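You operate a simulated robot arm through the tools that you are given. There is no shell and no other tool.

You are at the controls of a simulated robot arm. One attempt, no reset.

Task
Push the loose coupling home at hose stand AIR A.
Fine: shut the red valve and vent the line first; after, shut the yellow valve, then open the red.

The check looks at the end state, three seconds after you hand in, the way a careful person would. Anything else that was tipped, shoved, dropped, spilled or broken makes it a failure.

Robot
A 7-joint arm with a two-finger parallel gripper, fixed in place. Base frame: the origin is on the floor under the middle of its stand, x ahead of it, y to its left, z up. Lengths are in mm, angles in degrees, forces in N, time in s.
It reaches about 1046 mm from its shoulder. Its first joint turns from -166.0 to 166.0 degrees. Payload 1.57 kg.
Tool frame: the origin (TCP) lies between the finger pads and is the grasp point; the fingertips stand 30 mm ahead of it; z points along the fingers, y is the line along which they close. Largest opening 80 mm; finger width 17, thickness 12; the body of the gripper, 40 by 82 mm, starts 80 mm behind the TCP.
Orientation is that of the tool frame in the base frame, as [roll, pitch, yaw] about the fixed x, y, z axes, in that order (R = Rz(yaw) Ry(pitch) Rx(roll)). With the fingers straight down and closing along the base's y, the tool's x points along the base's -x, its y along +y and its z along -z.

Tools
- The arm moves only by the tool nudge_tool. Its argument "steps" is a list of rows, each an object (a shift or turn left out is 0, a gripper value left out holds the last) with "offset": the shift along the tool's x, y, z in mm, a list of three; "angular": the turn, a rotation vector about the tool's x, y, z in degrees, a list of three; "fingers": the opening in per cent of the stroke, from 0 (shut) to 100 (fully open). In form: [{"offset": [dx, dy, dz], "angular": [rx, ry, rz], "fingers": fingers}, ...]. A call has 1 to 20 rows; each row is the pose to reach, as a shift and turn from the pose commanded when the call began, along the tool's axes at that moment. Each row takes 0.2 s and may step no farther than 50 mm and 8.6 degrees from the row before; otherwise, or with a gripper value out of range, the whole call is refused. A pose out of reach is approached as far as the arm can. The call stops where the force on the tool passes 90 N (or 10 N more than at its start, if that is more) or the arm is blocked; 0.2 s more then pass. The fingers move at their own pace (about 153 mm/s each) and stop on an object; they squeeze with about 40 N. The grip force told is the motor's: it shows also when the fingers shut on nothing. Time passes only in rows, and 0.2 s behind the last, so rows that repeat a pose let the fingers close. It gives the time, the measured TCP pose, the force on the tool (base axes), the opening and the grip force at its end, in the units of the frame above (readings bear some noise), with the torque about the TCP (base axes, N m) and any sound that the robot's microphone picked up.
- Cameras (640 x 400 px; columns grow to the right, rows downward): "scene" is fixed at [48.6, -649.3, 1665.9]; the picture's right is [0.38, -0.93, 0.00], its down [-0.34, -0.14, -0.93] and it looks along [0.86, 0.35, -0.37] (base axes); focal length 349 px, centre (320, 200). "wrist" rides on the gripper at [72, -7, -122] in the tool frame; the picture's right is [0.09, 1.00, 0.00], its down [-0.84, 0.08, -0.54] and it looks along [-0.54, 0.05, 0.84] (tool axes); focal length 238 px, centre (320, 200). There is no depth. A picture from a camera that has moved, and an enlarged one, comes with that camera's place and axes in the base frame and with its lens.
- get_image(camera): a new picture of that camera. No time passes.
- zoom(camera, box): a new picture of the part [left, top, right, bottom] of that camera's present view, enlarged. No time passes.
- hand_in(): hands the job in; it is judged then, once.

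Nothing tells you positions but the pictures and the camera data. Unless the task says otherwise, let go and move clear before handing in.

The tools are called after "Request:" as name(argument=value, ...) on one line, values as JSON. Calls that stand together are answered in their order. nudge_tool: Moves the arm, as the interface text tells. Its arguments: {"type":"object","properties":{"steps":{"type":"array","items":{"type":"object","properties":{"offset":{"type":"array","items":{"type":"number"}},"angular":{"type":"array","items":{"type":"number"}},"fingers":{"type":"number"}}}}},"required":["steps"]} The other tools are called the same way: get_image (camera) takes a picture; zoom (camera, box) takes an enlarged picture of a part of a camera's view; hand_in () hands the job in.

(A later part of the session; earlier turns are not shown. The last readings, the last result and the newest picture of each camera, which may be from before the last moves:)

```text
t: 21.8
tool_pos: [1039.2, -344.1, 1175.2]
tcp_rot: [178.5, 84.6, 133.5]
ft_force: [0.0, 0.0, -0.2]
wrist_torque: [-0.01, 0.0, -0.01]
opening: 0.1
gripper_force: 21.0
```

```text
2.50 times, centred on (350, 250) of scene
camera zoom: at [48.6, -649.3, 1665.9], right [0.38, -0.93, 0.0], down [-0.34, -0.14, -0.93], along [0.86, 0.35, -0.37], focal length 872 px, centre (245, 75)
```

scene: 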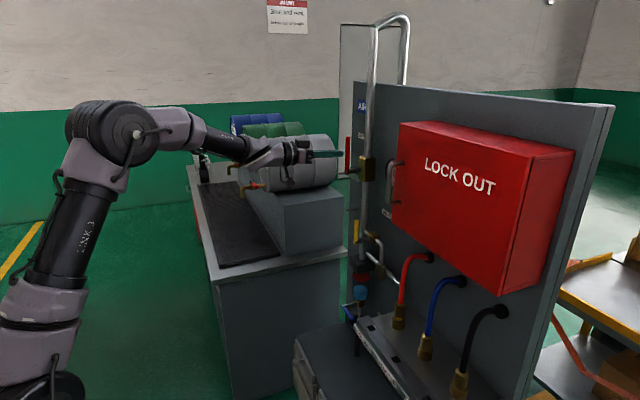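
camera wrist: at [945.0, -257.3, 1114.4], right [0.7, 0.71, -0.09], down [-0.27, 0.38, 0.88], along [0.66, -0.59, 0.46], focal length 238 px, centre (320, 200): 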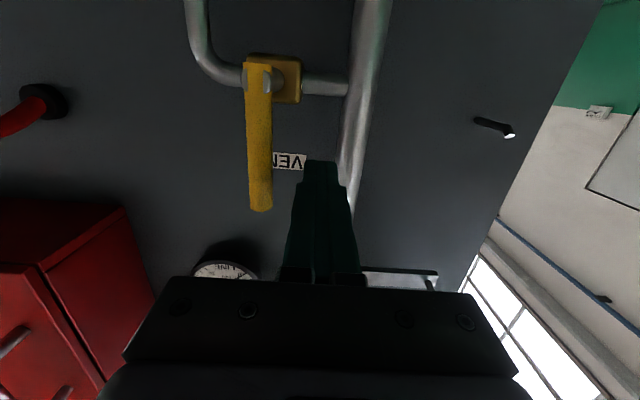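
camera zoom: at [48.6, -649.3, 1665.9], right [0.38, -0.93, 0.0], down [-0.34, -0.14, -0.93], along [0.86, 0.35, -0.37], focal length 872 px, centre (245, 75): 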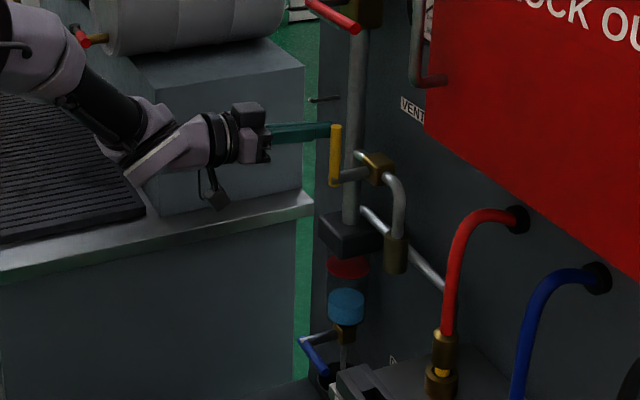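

The finger is just to the +u side of the yellow handle. I'll push slowly toward -u.

Request:
nudge_tool(steps=[{"offset": [0, -12, 0]}, {"offset": [0, -17, 0]}, {"offset": [0, -21, 0]}, {"offset": [0, -25, 0]}, {"offset": [0, -29, 0]}, {"offset": [0, -29, 0]}])

Request:
get_image(camera="wrist")

```text
t: 23.2
tool_pos: [1022.6, -357.3, 1175.0]
tcp_rot: [179.5, 84.7, 135.1]
ft_force: [72.4, 10.8, 6.8]
wrist_torque: [-0.02, -0.19, 1.23]
opening: 0.0
gripper_force: 21.0
```

```text
taken
camera wrist: at [927.6, -271.5, 1114.7], right [0.69, 0.72, -0.09], down [-0.28, 0.38, 0.88], along [0.67, -0.58, 0.46], focal length 238 px, centre (320, 200)
```

wrist: 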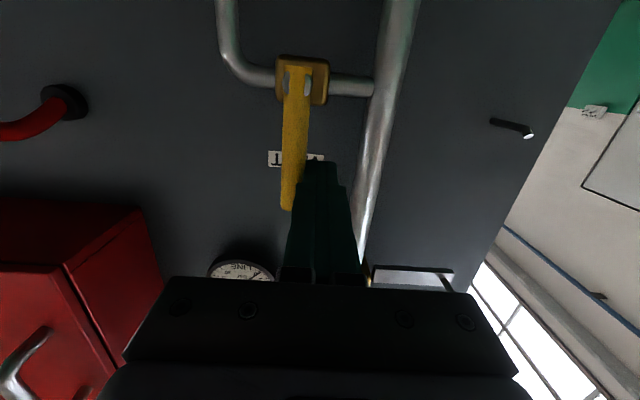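

Yellow is against its stop that way (72 N, no motion), so it opens toward +u. I'll back off, go around its end side and push from the -u side.

Request:
nudge_tool(steps=[{"offset": [0, 12, 0]}, {"offset": [0, 22, 0]}, {"offset": [0, 22, -35]}, {"offset": [0, 22, -68]}, {"offset": [0, -22, -68]}, {"offset": [0, -46, -68]}, {"offset": [0, -46, -68]}])

Request:
get_image(camera="wrist")

```text
t: 24.8
tool_pos: [936.3, -347.9, 1183.1]
tcp_rot: [178.5, 84.6, 133.6]
ft_force: [-0.7, -0.2, -0.1]
wrist_torque: [0.0, -0.01, 0.02]
opening: 0.0
gripper_force: 21.3
```

```text
taken
camera wrist: at [841.1, -261.5, 1122.7], right [0.7, 0.71, -0.09], down [-0.27, 0.38, 0.88], along [0.66, -0.59, 0.46], focal length 238 px, centre (320, 200)
```

wrist: 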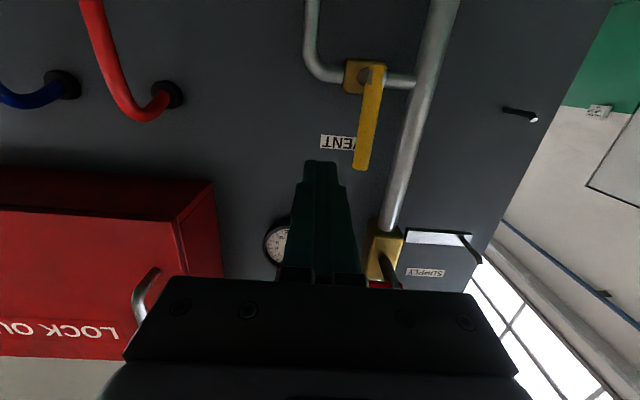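

The finger is now on the -u side, 38 mm from the handle centre. I'll extend and push toward +u gently.

Request:
nudge_tool(steps=[{"offset": [0, 0, 34]}, {"offset": [0, 0, 66]}, {"offset": [0, 12, 66]}, {"offset": [0, 18, 66]}, {"offset": [0, 22, 66]}, {"offset": [0, 27, 66]}, {"offset": [0, 32, 66]}, {"offset": [0, 32, 66]}])

Request:
get_image(camera="wrist")

```text
t: 26.6
tool_pos: [1004.9, -371.7, 1174.6]
tcp_rot: [178.3, 84.6, 133.2]
ft_force: [-0.1, -2.2, 1.3]
wrist_torque: [-0.01, 0.01, -0.04]
opening: 0.0
gripper_force: 21.2
```

```text
taken
camera wrist: at [910.9, -285.0, 1114.7], right [0.7, 0.71, -0.09], down [-0.27, 0.38, 0.88], along [0.66, -0.59, 0.46], focal length 238 px, centre (320, 200)
```

wrist: 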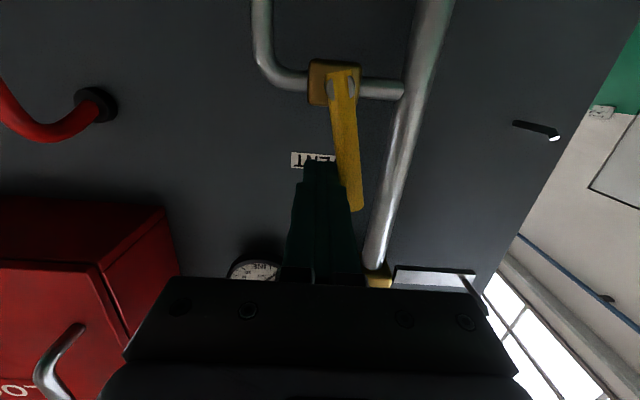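

Yellow moves freely toward +u. I'll follow its arc round to horizontal.

Request:
nudge_tool(steps=[{"offset": [-2.5, 8, 0]}, {"offset": [-2, 19.5, 0]}, {"offset": [0, 27, 0]}, {"offset": [3.5, 35, 0.3]}, {"offset": [7.5, 42, 0.7]}, {"offset": [12.7, 49, 1.2]}, {"offset": [18.5, 55, 1.7]}, {"offset": [25, 60, 2.3]}, {"offset": [33, 64, 3]}, {"offset": [33, 64, 3]}])

Request:
get_image(camera="wrist")

Request:
zoom(camera="scene", box=[280, 170, 420, 330])

```text
t: 28.8
tool_pos: [1051.3, -323.8, 1143.0]
tcp_rot: [178.4, 84.6, 133.4]
ft_force: [0.0, -0.3, 0.3]
wrist_torque: [-0.01, 0.01, 0.0]
opening: 0.1
gripper_force: 21.3
```

```text
taken
camera wrist: at [956.4, -237.4, 1082.8], right [0.7, 0.71, -0.09], down [-0.27, 0.38, 0.88], along [0.66, -0.59, 0.46], focal length 238 px, centre (320, 200)
```

wrist: 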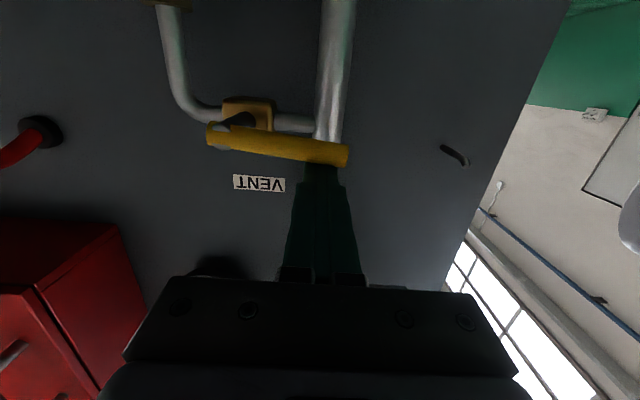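

```text
2.50 times, centred on (350, 250) of scene
camera zoom: at [48.6, -649.3, 1665.9], right [0.38, -0.93, 0.0], down [-0.34, -0.14, -0.93], along [0.86, 0.35, -0.37], focal length 872 px, centre (245, 75)
```

zoom: 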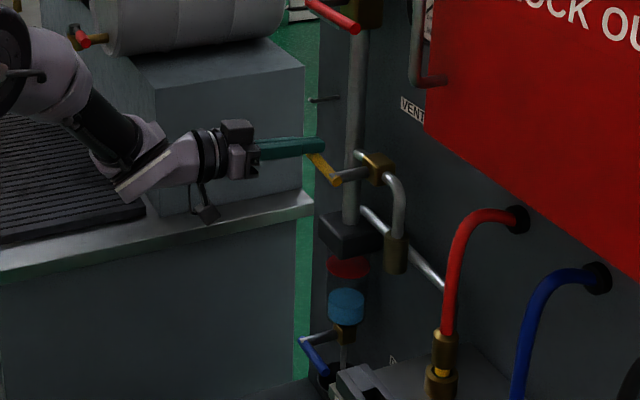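

Yellow is nearly horizontal. I'll press it down the last few degrees to its stop.

Request:
nudge_tool(steps=[{"offset": [5, 2, 0.4]}, {"offset": [9, 3, 0.8]}, {"offset": [13, 3, 1.2]}, {"offset": [16, 3, 1.5]}, {"offset": [19, 3, 1.8]}, {"offset": [19, 3, 1.8]}])

Request:
get_image(camera="wrist")

Request:
zoom(camera="scene", box=[280, 170, 420, 330])

```text
t: 30.2
tool_pos: [1053.1, -324.2, 1136.2]
tcp_rot: [171.3, 85.4, 126.2]
ft_force: [-8.4, 0.4, 59.0]
wrist_torque: [-0.71, -0.57, 0.1]
opening: 0.0
gripper_force: 20.9
```

```text
taken
camera wrist: at [959.3, -237.4, 1073.9], right [0.7, 0.71, -0.08], down [-0.29, 0.38, 0.88], along [0.65, -0.59, 0.47], focal length 238 px, centre (320, 200)
```

wrist: 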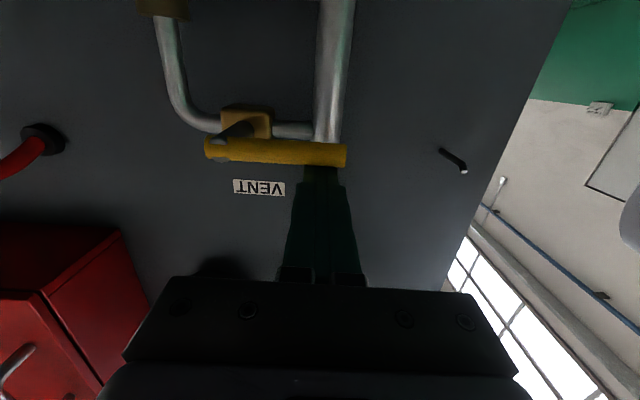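

```text
2.50 times, centred on (350, 250) of scene
camera zoom: at [48.6, -649.3, 1665.9], right [0.38, -0.93, 0.0], down [-0.34, -0.14, -0.93], along [0.86, 0.35, -0.37], focal length 872 px, centre (245, 75)
```

zoom: 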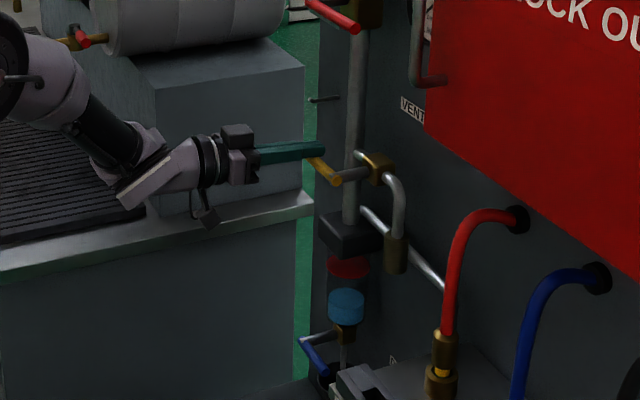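

The yellow handle is horizontal and against its stop at 59 N, so the vent is open. I'll lift off, back out and check the gauge.

Request:
nudge_tool(steps=[{"offset": [-14, 0, 0]}, {"offset": [-28, 0, -2]}, {"offset": [-28, 0, -47]}, {"offset": [-28, 0, -92]}, {"offset": [-28, 0, -120]}, {"offset": [-28, 0, -120]}])

Request:
get_image(camera="wrist")

Request:
zoom(camera="scene", box=[300, 120, 440, 350])

```text
t: 31.6
tool_pos: [967.7, -241.0, 1160.6]
tcp_rot: [178.5, 84.6, 133.5]
ft_force: [-1.6, -0.2, -0.3]
wrist_torque: [0.02, 0.02, -0.01]
opening: 0.0
gripper_force: 21.5
```

```text
taken
camera wrist: at [873.9, -154.4, 1100.3], right [0.7, 0.71, -0.09], down [-0.27, 0.38, 0.88], along [0.66, -0.59, 0.46], focal length 238 px, centre (320, 200)
```

wrist: 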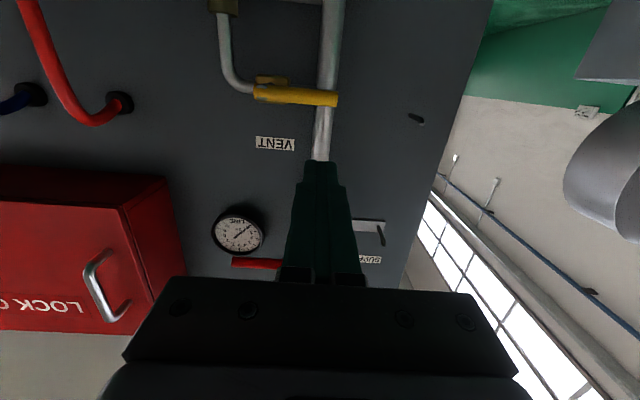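

```text
1.74 times, centred on (370, 235) of scene
camera zoom: at [48.6, -649.3, 1665.9], right [0.38, -0.93, 0.0], down [-0.34, -0.14, -0.93], along [0.86, 0.35, -0.37], focal length 606 px, centre (233, 139)
```

zoom: 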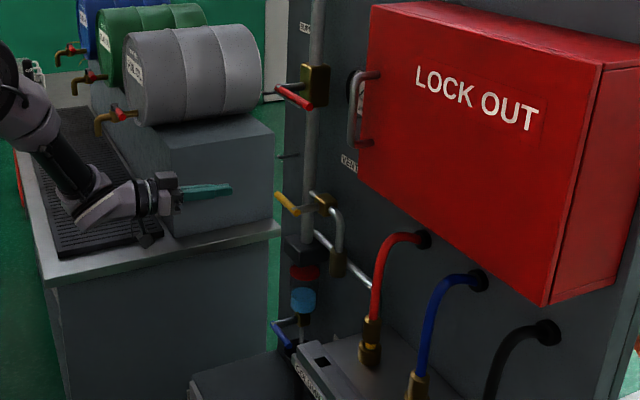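

Request:
zoom(camera="wrist", box=[200, 195, 280, 265])

Request:
zoom(camera="wrist", box=[200, 50, 380, 180])

```text
5.71 times, centred on (240, 230) of wrist
camera zoom: at [873.9, -154.4, 1100.3], right [0.7, 0.71, -0.09], down [-0.27, 0.38, 0.88], along [0.66, -0.59, 0.46], focal length 1362 px, centre (777, 29)
```

zoom: 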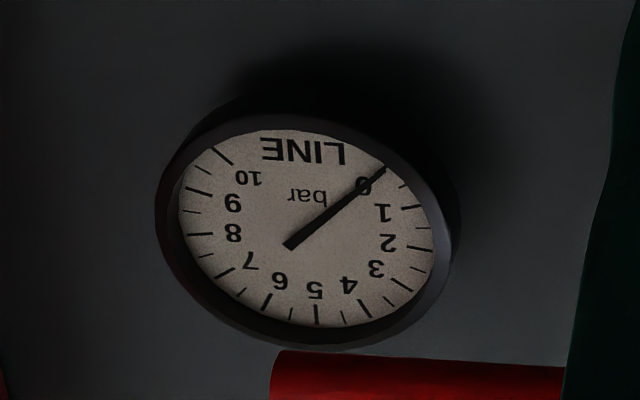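

```text
3.08 times, centred on (290, 115) of wrist
camera zoom: at [873.9, -154.4, 1100.3], right [0.7, 0.71, -0.09], down [-0.27, 0.38, 0.88], along [0.66, -0.59, 0.46], focal length 733 px, centre (412, 462)
```

zoom: 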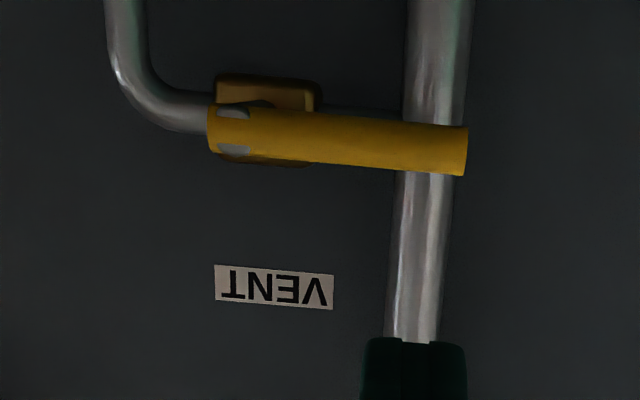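

The gauge reads 0 and the vent is open. Next is the coupling: I'll tilt the fingers back to 45° down and move along to stand in front of the red hose.

Request:
nudge_tool(steps=[{"offset": [0, -48, 0], "angular": [0, 8, 0]}, {"offset": [0, -96, 0], "angular": [0, 16, 0]}, {"offset": [0, -144, 0], "angular": [0, 24, 0]}, {"offset": [0, -192, 0], "angular": [0, 32, 0]}, {"offset": [0, -240, 0], "angular": [0, 40, 0]}, {"offset": [0, -284, 0], "angular": [0, 40, 0], "fingers": 60}, {"offset": [0, -284, 0], "angular": [0, 40, 0], "fingers": 60}])

Request:
get_image(camera="wrist")

Request:
get_image(camera="scene")

```text
t: 33.2
tool_pos: [769.5, -440.4, 1161.0]
tcp_rot: [179.7, 44.5, 134.8]
ft_force: [-0.4, -0.3, 0.7]
wrist_torque: [-0.02, 0.02, 0.0]
opening: 48.1
gripper_force: 0.0
```

```text
taken
camera wrist: at [669.1, -348.6, 1197.5], right [0.66, 0.75, -0.06], down [0.2, -0.1, 0.97], along [0.72, -0.65, -0.22], focal length 238 px, centre (320, 200)
```

wrist: 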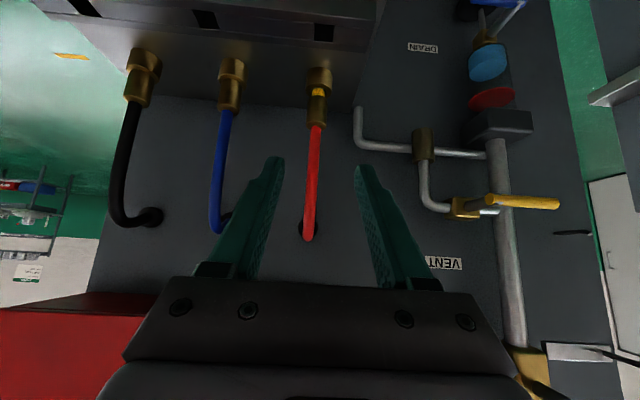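

```text
taken
```

scene: 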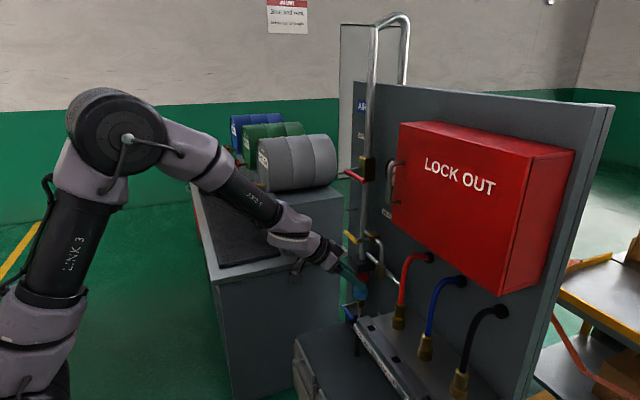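

Request:
zoom(camera="wrist", box=[260, 40, 380, 140])

Request:
zoom(camera="wrist", box=[100, 0, 400, 180])

Request:
zoom(camera="scene", box=[350, 240, 490, 400])

```text
4.00 times, centred on (320, 90) of wrist
camera zoom: at [669.1, -348.6, 1197.5], right [0.66, 0.75, -0.06], down [0.2, -0.1, 0.97], along [0.72, -0.65, -0.22], focal length 953 px, centre (320, 640)
```

zoom: 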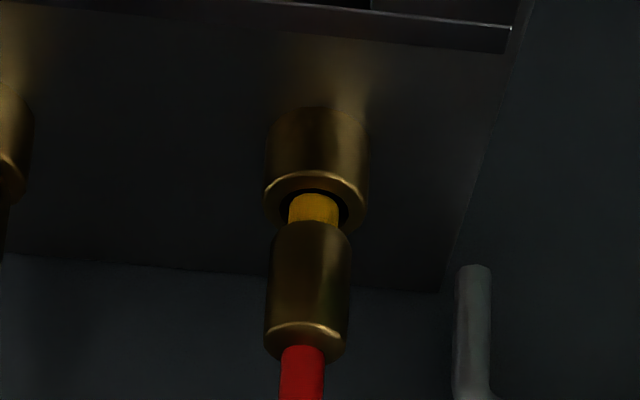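

```text
2.13 times, centred on (250, 90) of wrist
camera zoom: at [669.1, -348.6, 1197.5], right [0.66, 0.75, -0.06], down [0.2, -0.1, 0.97], along [0.72, -0.65, -0.22], focal length 508 px, centre (469, 435)
```

zoom: 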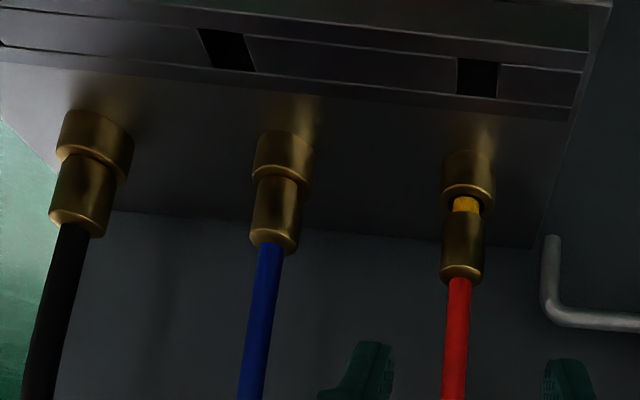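

```text
2.50 times, centred on (420, 320) of scene
camera zoom: at [48.6, -649.3, 1665.9], right [0.38, -0.93, 0.0], down [-0.34, -0.14, -0.93], along [0.86, 0.35, -0.37], focal length 872 px, centre (70, -100)
```

zoom: 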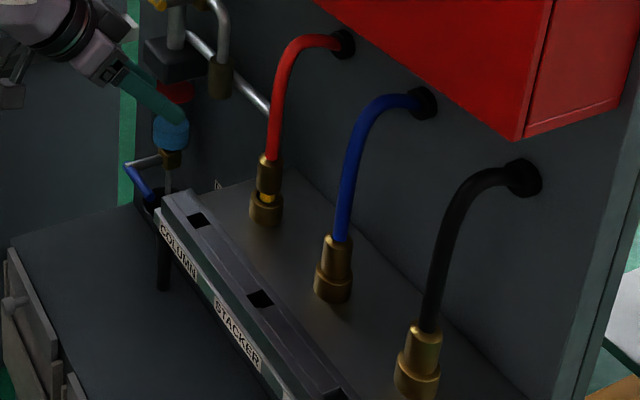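

I take the red plug body to be 29 mm across, spanning z≈994–1033 with its axis near (879, -554). It sits about 15 mm proud of the socket rim (z≈977); the seated blue and black ones show no gap. I'll approach along the fingers and check alignment part way.

Request:
nudge_tool(steps=[{"offset": [-3, -0.6, 42], "fingers": 70}, {"offset": [-6, -1.3, 84], "fingers": 70}, {"offset": [-9, -1.6, 125], "fingers": 70}, {"offset": [-9, -1.6, 125], "fingers": 70}])

Request:
get_image(camera="wrist")

Request:
zoom(camera="scene", box=[340, 240, 460, 350])

```text
t: 34.2
tool_pos: [833.5, -510.0, 1078.0]
tcp_rot: [179.9, 44.7, 134.9]
ft_force: [0.2, -0.3, 0.1]
wrist_torque: [0.01, 0.0, -0.04]
opening: 56.0
gripper_force: 0.1
```

```text
taken
camera wrist: at [733.1, -418.0, 1113.9], right [0.66, 0.75, -0.06], down [0.2, -0.1, 0.97], along [0.72, -0.65, -0.22], focal length 238 px, centre (320, 200)
```

wrist: 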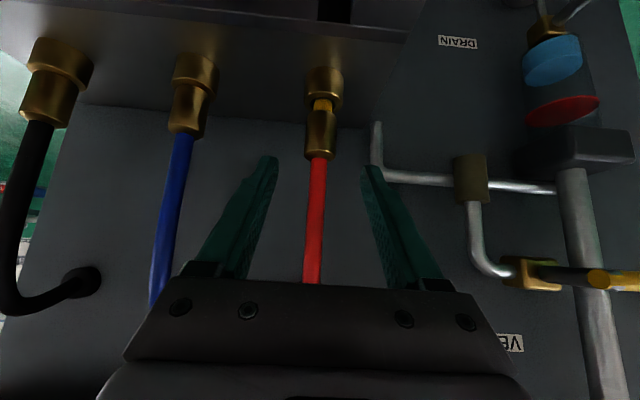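

```text
3.64 times, centred on (400, 295) of scene
camera zoom: at [48.6, -649.3, 1665.9], right [0.38, -0.93, 0.0], down [-0.34, -0.14, -0.93], along [0.86, 0.35, -0.37], focal length 1268 px, centre (29, -146)
```

zoom: 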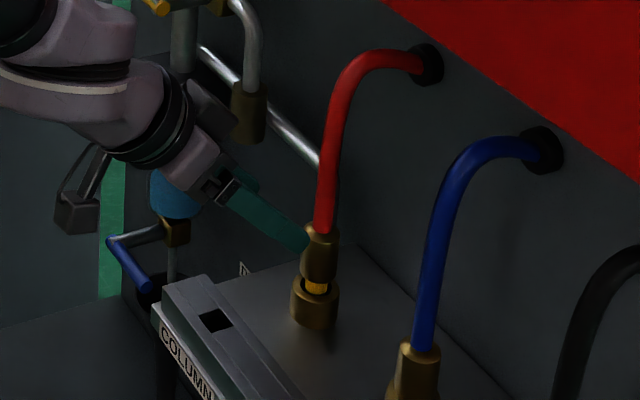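

Alignment holds: the plug axis is within 1–2 mm of the midplane between the fingers. I'll slide in around the plug body with the fingers open.

Request:
nudge_tool(steps=[{"offset": [-2, 0.5, 30], "fingers": 70}, {"offset": [-4, 0.8, 58], "fingers": 70}, {"offset": [-5.6, 1, 84], "fingers": 70}, {"offset": [-5.6, 1, 84], "fingers": 70}])

Request:
get_image(camera="wrist")

Request:
zoom(camera="scene", box=[360, 270, 440, 350])

```text
t: 35.2
tool_pos: [879.7, -553.5, 1023.4]
tcp_rot: [179.8, 44.5, 135.0]
ft_force: [-0.3, -0.6, 0.1]
wrist_torque: [-0.02, 0.02, -0.03]
opening: 56.0
gripper_force: 0.1
```

```text
taken
camera wrist: at [778.9, -460.7, 1058.5], right [0.66, 0.75, -0.06], down [0.2, -0.1, 0.97], along [0.72, -0.65, -0.22], focal length 238 px, centre (320, 200)
```

wrist: 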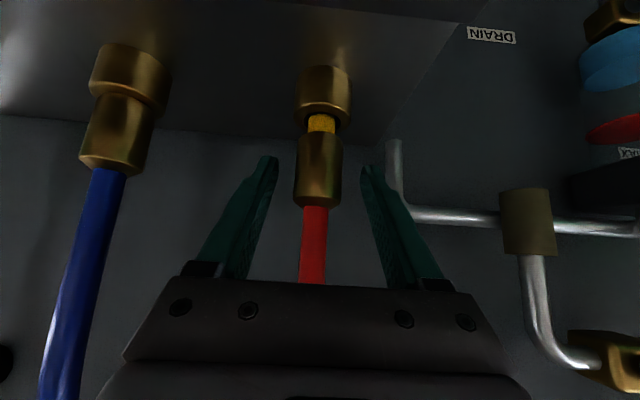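

```text
5.00 times, centred on (400, 310) of scene
camera zoom: at [48.6, -649.3, 1665.9], right [0.38, -0.93, 0.0], down [-0.34, -0.14, -0.93], along [0.86, 0.35, -0.37], focal length 1743 px, centre (-80, -350)
```

zoom: 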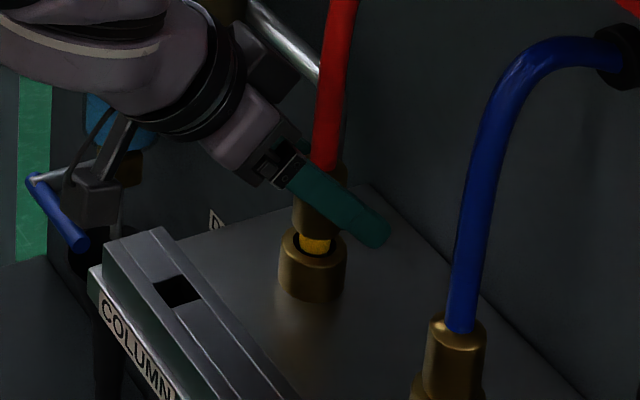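

The fingers straddle the plug at the planned height. I'll close on it.

Request:
nudge_tool(steps=[{"fingers": 0}, {"fingers": 0}, {"fingers": 0}])

Request:
get_image(camera="wrist")

Request:
zoom(camera="scene", box=[360, 270, 440, 350])

```text
t: 36.0
tool_pos: [879.4, -552.8, 1022.9]
tcp_rot: [179.8, 44.6, 135.0]
ft_force: [-0.8, -0.8, -0.2]
wrist_torque: [-0.05, 0.0, -0.02]
opening: 27.7
gripper_force: 37.9
```

```text
taken
camera wrist: at [778.8, -460.7, 1058.6], right [0.66, 0.75, -0.06], down [0.21, -0.1, 0.97], along [0.72, -0.65, -0.22], focal length 238 px, centre (320, 200)
```

wrist: 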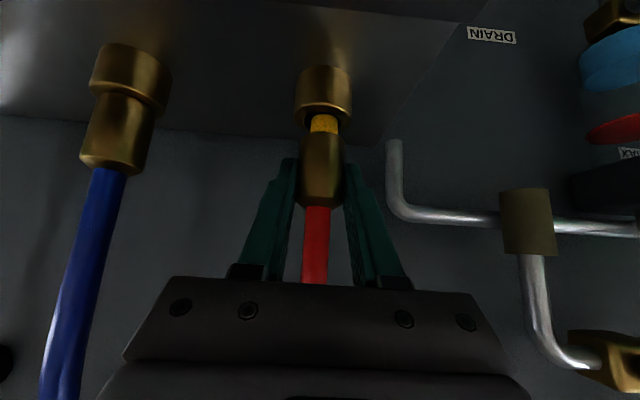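

```text
5.00 times, centred on (400, 310) of scene
camera zoom: at [48.6, -649.3, 1665.9], right [0.38, -0.93, 0.0], down [-0.34, -0.14, -0.93], along [0.86, 0.35, -0.37], focal length 1743 px, centre (-80, -350)
```

zoom: 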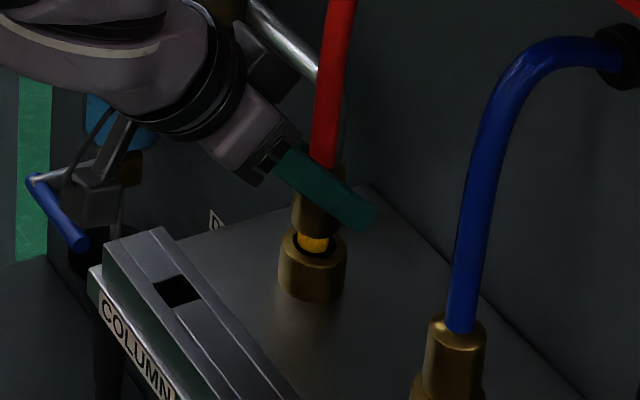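

I have a firm grip on the plug (27.7 mm, 38 N). I'll push straight down in small steps, watching force and sound.

Request:
nudge_tool(steps=[{"offset": [1.4, 0, 1.4], "fingers": 0}, {"offset": [2.8, 0, 2.85], "fingers": 0}, {"offset": [4.2, 0, 4.3], "fingers": 0}, {"offset": [5.6, 0, 5.7], "fingers": 0}, {"offset": [7, 0, 7.1], "fingers": 0}, {"offset": [8.4, 0, 8.5], "fingers": 0}])

Request:
zoom(camera="wrist", box=[260, 50, 400, 230])

Request:
zoom(camera="scene", box=[360, 270, 440, 350])

```text
t: 37.4
tool_pos: [879.6, -553.3, 1011.1]
tcp_rot: [179.8, 44.5, 134.8]
ft_force: [-2.6, -3.1, 0.6]
wrist_torque: [-0.07, -0.03, 0.03]
opening: 27.7
gripper_force: 38.1
```

```text
2.22 times, centred on (330, 140) of wrist
camera zoom: at [779.2, -460.9, 1046.9], right [0.66, 0.75, -0.06], down [0.21, -0.1, 0.97], along [0.72, -0.65, -0.22], focal length 530 px, centre (298, 333)
```

zoom: 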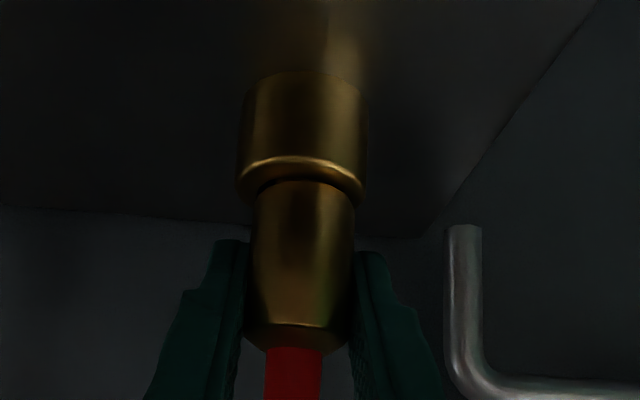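

```text
5.00 times, centred on (400, 310) of scene
camera zoom: at [48.6, -649.3, 1665.9], right [0.38, -0.93, 0.0], down [-0.34, -0.14, -0.93], along [0.86, 0.35, -0.37], focal length 1743 px, centre (-80, -350)
```

zoom: 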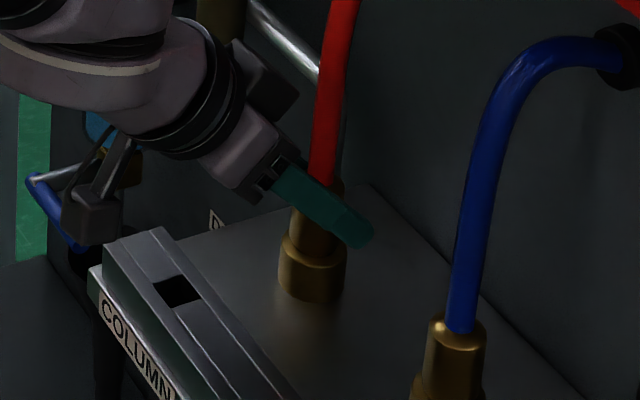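

The yellow ring is gone and there has been little resistance so far, but no click either. I'll keep pushing down until it bottoms out.

Request:
nudge_tool(steps=[{"offset": [0.7, 0, 0.7], "fingers": 0}, {"offset": [1.4, 0, 1.4], "fingers": 0}, {"offset": [2.1, 0, 2.1], "fingers": 0}, {"offset": [2.8, 0, 2.85], "fingers": 0}, {"offset": [3.5, 0, 3.6], "fingers": 0}, {"offset": [3.5, 0, 3.6], "fingers": 0}])

Request:
zoom(camera="wrist", box=[260, 50, 400, 230])

Request:
zoom(camera="scene", box=[360, 270, 440, 350])

```text
t: 38.8
tool_pos: [880.2, -552.1, 1008.2]
tcp_rot: [179.8, 44.8, 134.9]
ft_force: [-10.4, -4.0, 26.6]
wrist_torque: [-0.2, 0.44, -0.02]
opening: 28.0
gripper_force: 38.5
```

```text
2.22 times, centred on (330, 140) of wrist
camera zoom: at [779.2, -460.8, 1044.1], right [0.66, 0.75, -0.06], down [0.2, -0.1, 0.97], along [0.73, -0.65, -0.22], focal length 530 px, centre (298, 333)
```

zoom: 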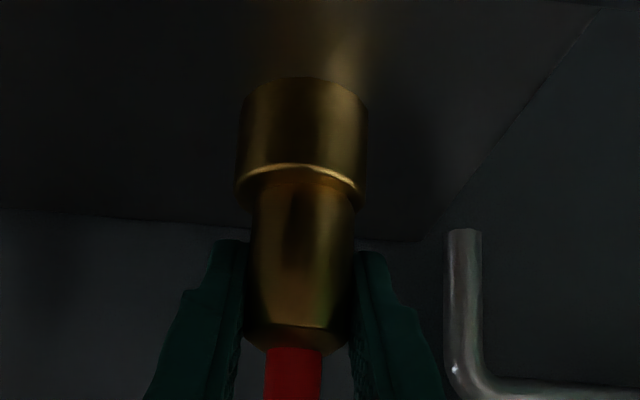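

```text
5.00 times, centred on (400, 310) of scene
camera zoom: at [48.6, -649.3, 1665.9], right [0.38, -0.93, 0.0], down [-0.34, -0.14, -0.93], along [0.86, 0.35, -0.37], focal length 1743 px, centre (-80, -350)
```

zoom: 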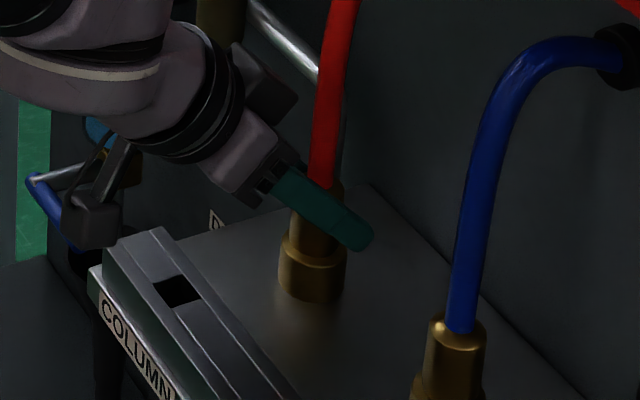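

The plug is down 14.7 mm with force building at 27 N. I'll press harder in small steps to reach the latch.

Request:
nudge_tool(steps=[{"offset": [0.7, 0, 0.7], "fingers": 0}, {"offset": [1.4, 0, 1.4], "fingers": 0}, {"offset": [2.1, 0, 2.1], "fingers": 0}, {"offset": [2.8, 0, 2.85], "fingers": 0}, {"offset": [3.5, 0, 3.6], "fingers": 0}, {"offset": [4.2, 0, 4.3], "fingers": 0}, {"offset": [4.2, 0, 4.3], "fingers": 0}])

Request:
zoom(camera="wrist", box=[260, 50, 400, 230])

Request:
zoom(camera="scene", box=[360, 270, 440, 350])

```text
t: 40.4
tool_pos: [880.8, -553.0, 1002.8]
tcp_rot: [179.7, 44.7, 134.8]
ft_force: [-8.7, -5.8, 35.2]
wrist_torque: [-0.56, 0.41, -0.18]
opening: 27.8
gripper_force: 38.7
```

```text
2.22 times, centred on (330, 140) of wrist
camera zoom: at [779.0, -460.6, 1038.5], right [0.66, 0.75, -0.06], down [0.2, -0.1, 0.97], along [0.72, -0.65, -0.22], focal length 530 px, centre (298, 333)
```

zoom: 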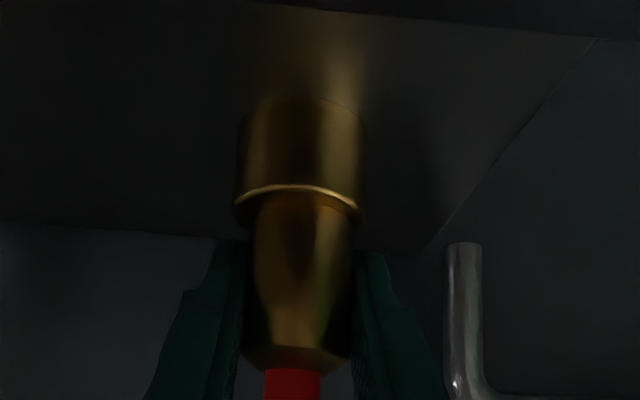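

```text
5.00 times, centred on (400, 310) of scene
camera zoom: at [48.6, -649.3, 1665.9], right [0.38, -0.93, 0.0], down [-0.34, -0.14, -0.93], along [0.86, 0.35, -0.37], focal length 1743 px, centre (-80, -350)
```

zoom: 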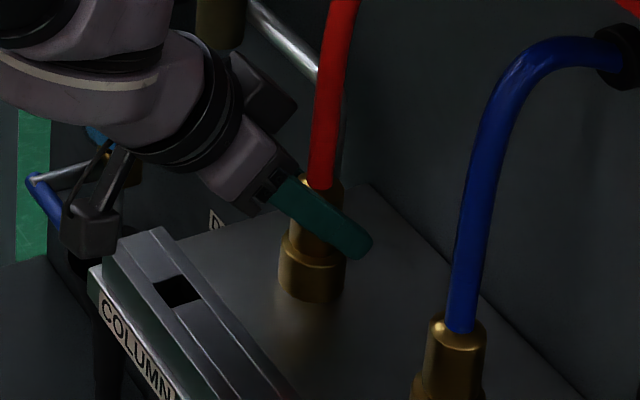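

The fingers slid along the plug at about 35–45 N without a click, so a squeeze grip may not be enough to latch it. I'll open up and compare the red coupling with the seated blue one.

Request:
nudge_tool(steps=[{"fingers": 70}, {"fingers": 70}, {"offset": [-20, 0, -20], "fingers": 70}, {"offset": [-30, 0, -55], "fingers": 70}, {"offset": [-40, 0, -95], "fingers": 70}, {"offset": [-40, 0, -95], "fingers": 70}])

Request:
get_image(camera="wrist")

Request:
zoom(camera="wrist", box=[140, 30, 380, 180])

Request:
zoom(camera="scene", box=[380, 270, 460, 370])

```text
t: 41.8
tool_pos: [853.9, -524.7, 1093.3]
tcp_rot: [179.8, 44.7, 134.8]
ft_force: [0.5, 0.7, 0.4]
wrist_torque: [0.01, -0.02, -0.01]
opening: 56.1
gripper_force: 0.0
```

```text
taken
camera wrist: at [753.0, -432.9, 1129.6], right [0.66, 0.75, -0.06], down [0.21, -0.1, 0.97], along [0.72, -0.65, -0.22], focal length 238 px, centre (320, 200)
```

wrist: 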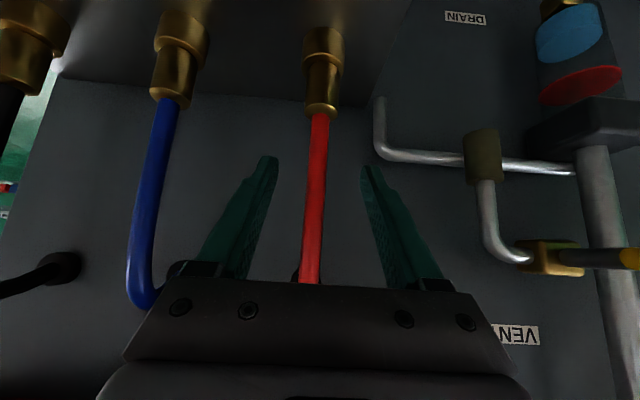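

```text
2.67 times, centred on (260, 105) of wrist
camera zoom: at [753.0, -432.9, 1129.6], right [0.66, 0.75, -0.06], down [0.21, -0.1, 0.97], along [0.72, -0.65, -0.22], focal length 636 px, centre (480, 453)
```

zoom: 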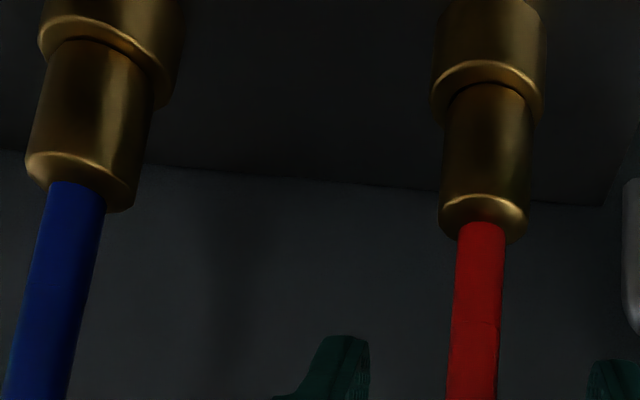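

```text
4.00 times, centred on (420, 320) of scene
camera zoom: at [48.6, -649.3, 1665.9], right [0.38, -0.93, 0.0], down [-0.34, -0.14, -0.93], along [0.86, 0.35, -0.37], focal length 1395 px, centre (-80, -280)
```

zoom: 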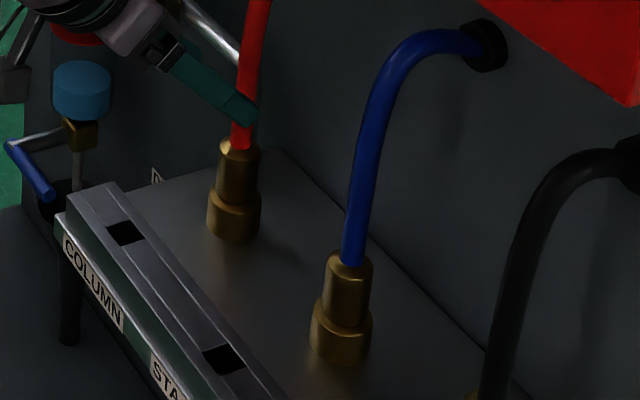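

Request:
zoom(camera="scene", box=[388, 298, 418, 334])

Request:
zoom(camera="scene", box=[414, 326, 444, 362])

Request:
zoom(camera="wrist", box=[290, 15, 360, 125])

Request:
zoom(camera="wrist", box=[140, 5, 210, 115])

```text
11.11 times, centred on (403, 316) of scene
camera zoom: at [48.6, -649.3, 1665.9], right [0.38, -0.93, 0.0], down [-0.34, -0.14, -0.93], along [0.86, 0.35, -0.37], focal length 3874 px, centre (-602, -1089)
```

zoom: 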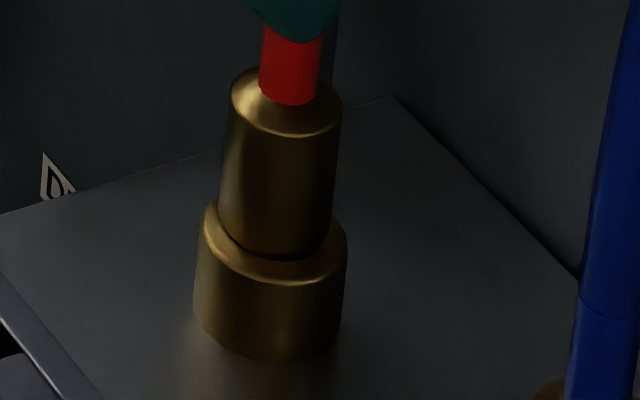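

```text
11.11 times, centred on (429, 344) of scene
camera zoom: at [48.6, -649.3, 1665.9], right [0.38, -0.93, 0.0], down [-0.34, -0.14, -0.93], along [0.86, 0.35, -0.37], focal length 3874 px, centre (-891, -1400)
```

zoom: 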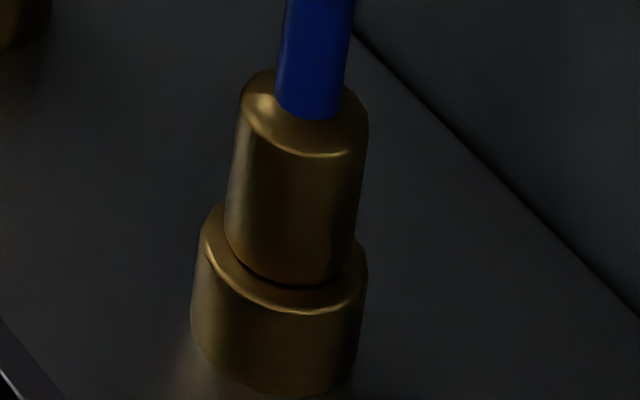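

```text
3.64 times, centred on (325, 70) of wrist
camera zoom: at [753.0, -432.9, 1129.6], right [0.66, 0.75, -0.06], down [0.21, -0.1, 0.97], along [0.72, -0.65, -0.22], focal length 867 px, centre (302, 673)
```

zoom: 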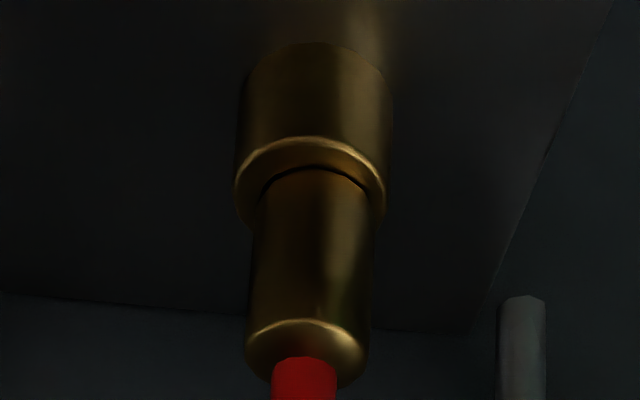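

```text
3.64 times, centred on (175, 60) of wrist
camera zoom: at [753.0, -432.9, 1129.6], right [0.66, 0.75, -0.06], down [0.21, -0.1, 0.97], along [0.72, -0.65, -0.22], focal length 867 px, centre (847, 709)
```

zoom: 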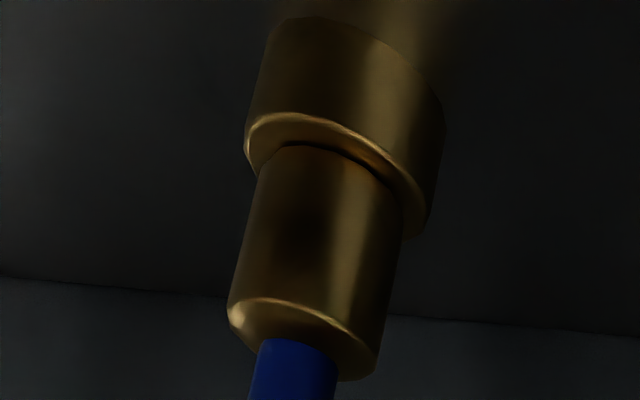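

The red plug's rim now sits at the same height as the blue one (z≈1018), with the same exposed length, so it is home. Next I'll shut the yellow valve. First I'll retreat from the hose and close the fingers.

Request:
nudge_tool(steps=[{"offset": [0, 0, -48]}, {"offset": [0, 0, -95], "fingers": 0}, {"offset": [0, 0, -95], "fingers": 0}])

Request:
nudge_tool(steps=[{"offset": [9, 40.3, 5.4], "angular": [0, -5.8, 0], "fingers": 0}, {"offset": [18, 80.6, 10.8], "angular": [0, -11.6, 0]}, {"offset": [27, 120.9, 16.2], "angular": [0, -17.4, 0]}, {"offset": [36, 161.2, 21.6], "angular": [0, -23.2, 0]}, {"offset": [45, 201.5, 27], "angular": [0, -29, 0]}, {"offset": [54, 241.8, 32.4], "angular": [0, -34.8, 0]}, {"offset": [62.7, 282, 37.8], "angular": [0, -40, 0]}, {"offset": [62.7, 282, 37.8], "angular": [0, -40, 0]}])

Request:
get_image(camera="wrist")

Request:
get_image(camera="scene")

```text
t: 42.6
tool_pos: [808.3, -478.6, 1161.4]
tcp_rot: [179.8, 44.6, 135.0]
ft_force: [0.1, -0.3, 0.6]
wrist_torque: [0.0, 0.0, 0.0]
opening: 0.1
gripper_force: 21.8
```

```text
t: 44.4
tool_pos: [997.1, -270.7, 1090.9]
tcp_rot: [178.3, 84.7, 133.4]
ft_force: [-0.6, 0.8, 0.3]
wrist_torque: [-0.04, -0.03, 0.0]
opening: 0.0
gripper_force: 21.6
```

```text
taken
camera wrist: at [901.1, -184.8, 1029.3], right [0.7, 0.71, -0.09], down [-0.27, 0.38, 0.88], along [0.66, -0.59, 0.46], focal length 238 px, centre (320, 200)
```

wrist: 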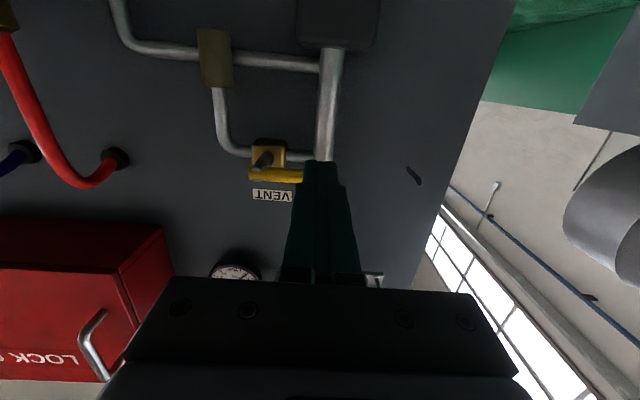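

```text
taken
```

scene: 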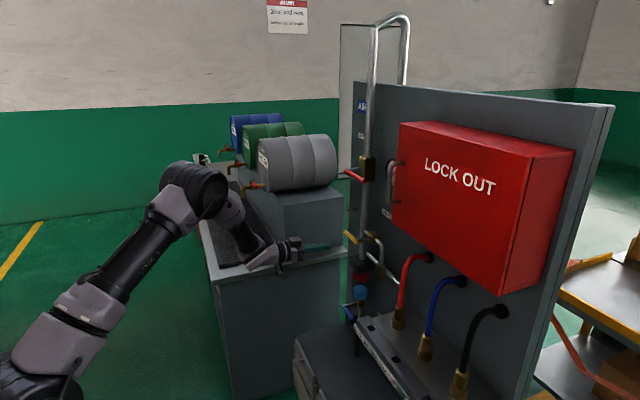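

The finger is below and in line with the end of the yellow handle. I'll extend under it.

Request:
nudge_tool(steps=[{"offset": [0, 2, 40]}, {"offset": [0, 3, 80]}, {"offset": [0, 3, 80]}])

Request:
get_image(camera="wrist")

Request:
zoom(camera="scene", box=[280, 200, 420, 330])

```text
t: 45.2
tool_pos: [1052.2, -322.7, 1086.2]
tcp_rot: [178.4, 84.5, 133.4]
ft_force: [1.0, 0.6, -0.2]
wrist_torque: [0.03, 0.0, 0.03]
opening: 0.0
gripper_force: 21.6
```

```text
taken
camera wrist: at [957.8, -236.4, 1025.8], right [0.7, 0.71, -0.09], down [-0.27, 0.38, 0.88], along [0.66, -0.59, 0.46], focal length 238 px, centre (320, 200)
```

wrist: 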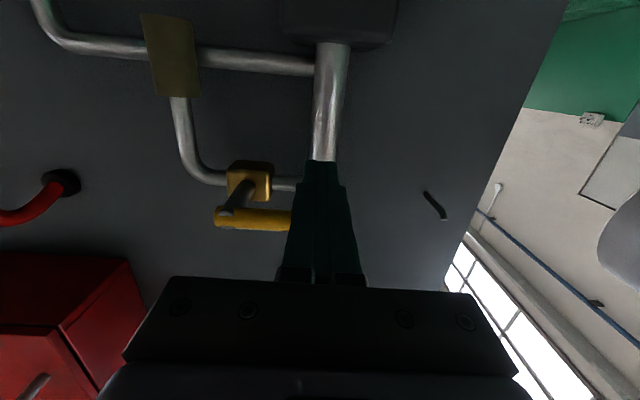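

```text
3.08 times, centred on (350, 265) of scene
camera zoom: at [48.6, -649.3, 1665.9], right [0.38, -0.93, 0.0], down [-0.34, -0.14, -0.93], along [0.86, 0.35, -0.37], focal length 1073 px, centre (228, 0)
```

zoom: 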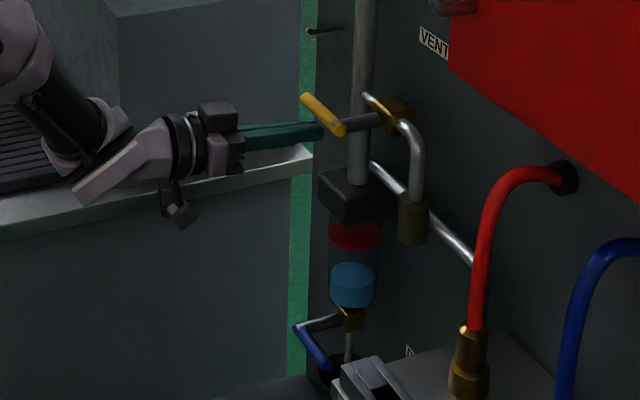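

The finger is under the handle's outer half. I'll lift it along its arc back toward vertical.

Request:
nudge_tool(steps=[{"offset": [-10, -1, -1]}, {"offset": [-19, 1, -1.8]}, {"offset": [-27, 2, -2.5]}, {"offset": [-35, 2, -3.2]}, {"offset": [-44, 1, -4]}, {"offset": [-52, -2, -4.8]}, {"offset": [-59, -5, -5.4]}, {"offset": [-66, -9, -6]}, {"offset": [-73, -14, -6.7]}, {"offset": [-79, -20, -7.3]}, {"offset": [-84, -26, -7.7]}, {"offset": [-84, -26, -7.7]}])

Request:
get_image(camera="wrist")

Request:
zoom(camera="scene", box=[280, 200, 420, 330])

```text
t: 47.8
tool_pos: [1033.7, -339.7, 1171.5]
tcp_rot: [178.4, 84.7, 133.4]
ft_force: [0.7, -0.1, -0.1]
wrist_torque: [0.0, 0.0, -0.01]
opening: 0.0
gripper_force: 21.4
```

```text
taken
camera wrist: at [939.0, -253.6, 1110.7], right [0.7, 0.71, -0.09], down [-0.27, 0.38, 0.88], along [0.66, -0.59, 0.46], focal length 238 px, centre (320, 200)
```

wrist: 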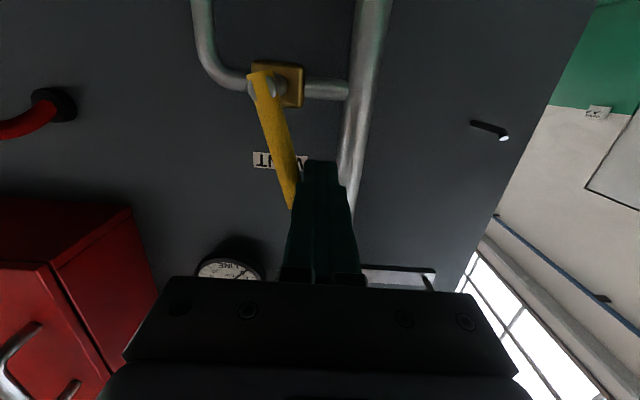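

```text
3.08 times, centred on (350, 265) of scene
camera zoom: at [48.6, -649.3, 1665.9], right [0.38, -0.93, 0.0], down [-0.34, -0.14, -0.93], along [0.86, 0.35, -0.37], focal length 1073 px, centre (228, 0)
```

zoom: 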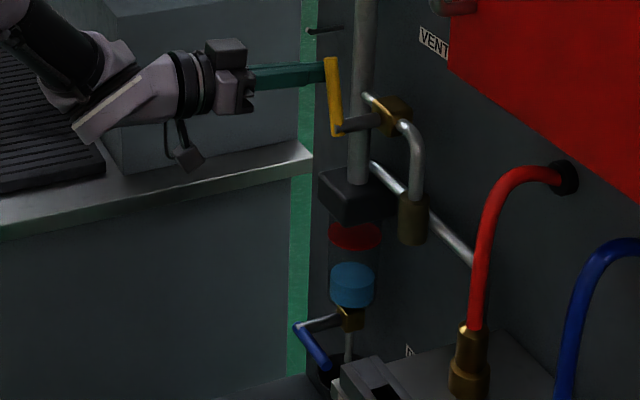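

Yellow is about 15° short of vertical. I'll push it gently toward -u to its shut stop.

Request:
nudge_tool(steps=[{"offset": [-2, -6, 0]}, {"offset": [-3, -11, 0]}, {"offset": [-4, -15, 0]}, {"offset": [-4, -18, 0]}, {"offset": [-4, -21, 0]}, {"offset": [-4, -24, 0]}, {"offset": [-4, -24, 0]}])

Request:
get_image(camera="wrist")

```text
t: 49.4
tool_pos: [1020.7, -352.1, 1175.1]
tcp_rot: [178.8, 84.6, 134.1]
ft_force: [37.9, 13.0, 5.6]
wrist_torque: [-0.08, -0.12, 0.87]
opening: 0.0
gripper_force: 21.3
```

```text
taken
camera wrist: at [924.6, -267.0, 1114.4], right [0.69, 0.72, -0.09], down [-0.28, 0.38, 0.88], along [0.67, -0.59, 0.46], focal length 238 px, centre (320, 200)
```

wrist: 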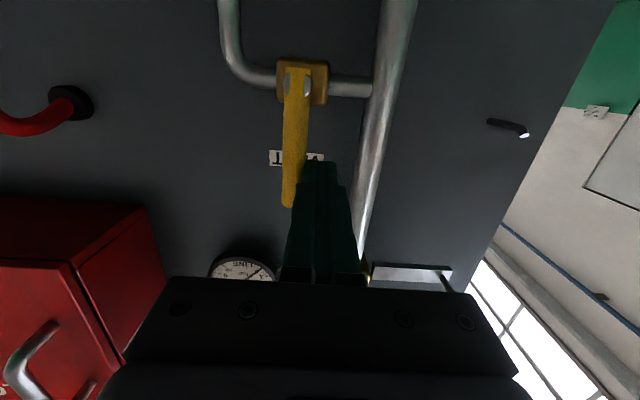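

Yellow is vertical again and against its shut stop at 40 N. I'll back off, confirm, and move up below the red handle.

Request:
nudge_tool(steps=[{"offset": [0, 12, 0]}, {"offset": [0, 22, 0]}, {"offset": [0, 22, -44]}, {"offset": [0, 22, -88]}, {"offset": [0, 22, -88]}])

Request:
get_image(camera="wrist")

Request:
zoom(camera="scene", box=[300, 120, 440, 350])

```text
t: 50.6
tool_pos: [973.7, -277.9, 1181.4]
tcp_rot: [178.6, 84.7, 133.4]
ft_force: [0.6, 0.1, 0.2]
wrist_torque: [0.02, -0.02, 0.02]
opening: 0.0
gripper_force: 21.6
```

```text
taken
camera wrist: at [879.1, -191.3, 1120.5], right [0.7, 0.71, -0.09], down [-0.27, 0.38, 0.88], along [0.66, -0.59, 0.46], focal length 238 px, centre (320, 200)
```

wrist: 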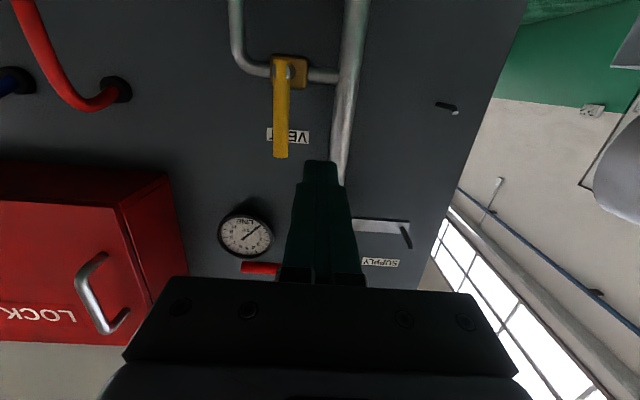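

```text
1.74 times, centred on (370, 235) of scene
camera zoom: at [48.6, -649.3, 1665.9], right [0.38, -0.93, 0.0], down [-0.34, -0.14, -0.93], along [0.86, 0.35, -0.37], focal length 606 px, centre (233, 139)
```

zoom: 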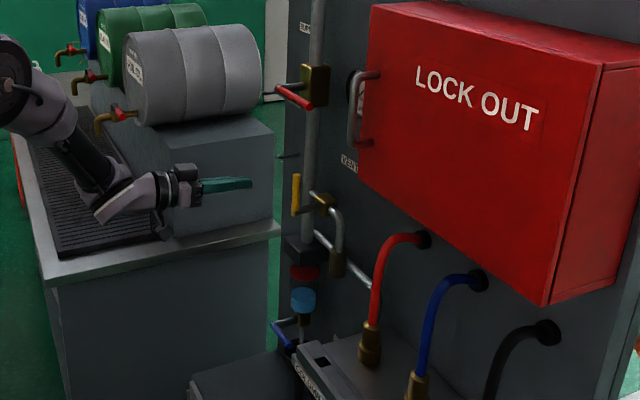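

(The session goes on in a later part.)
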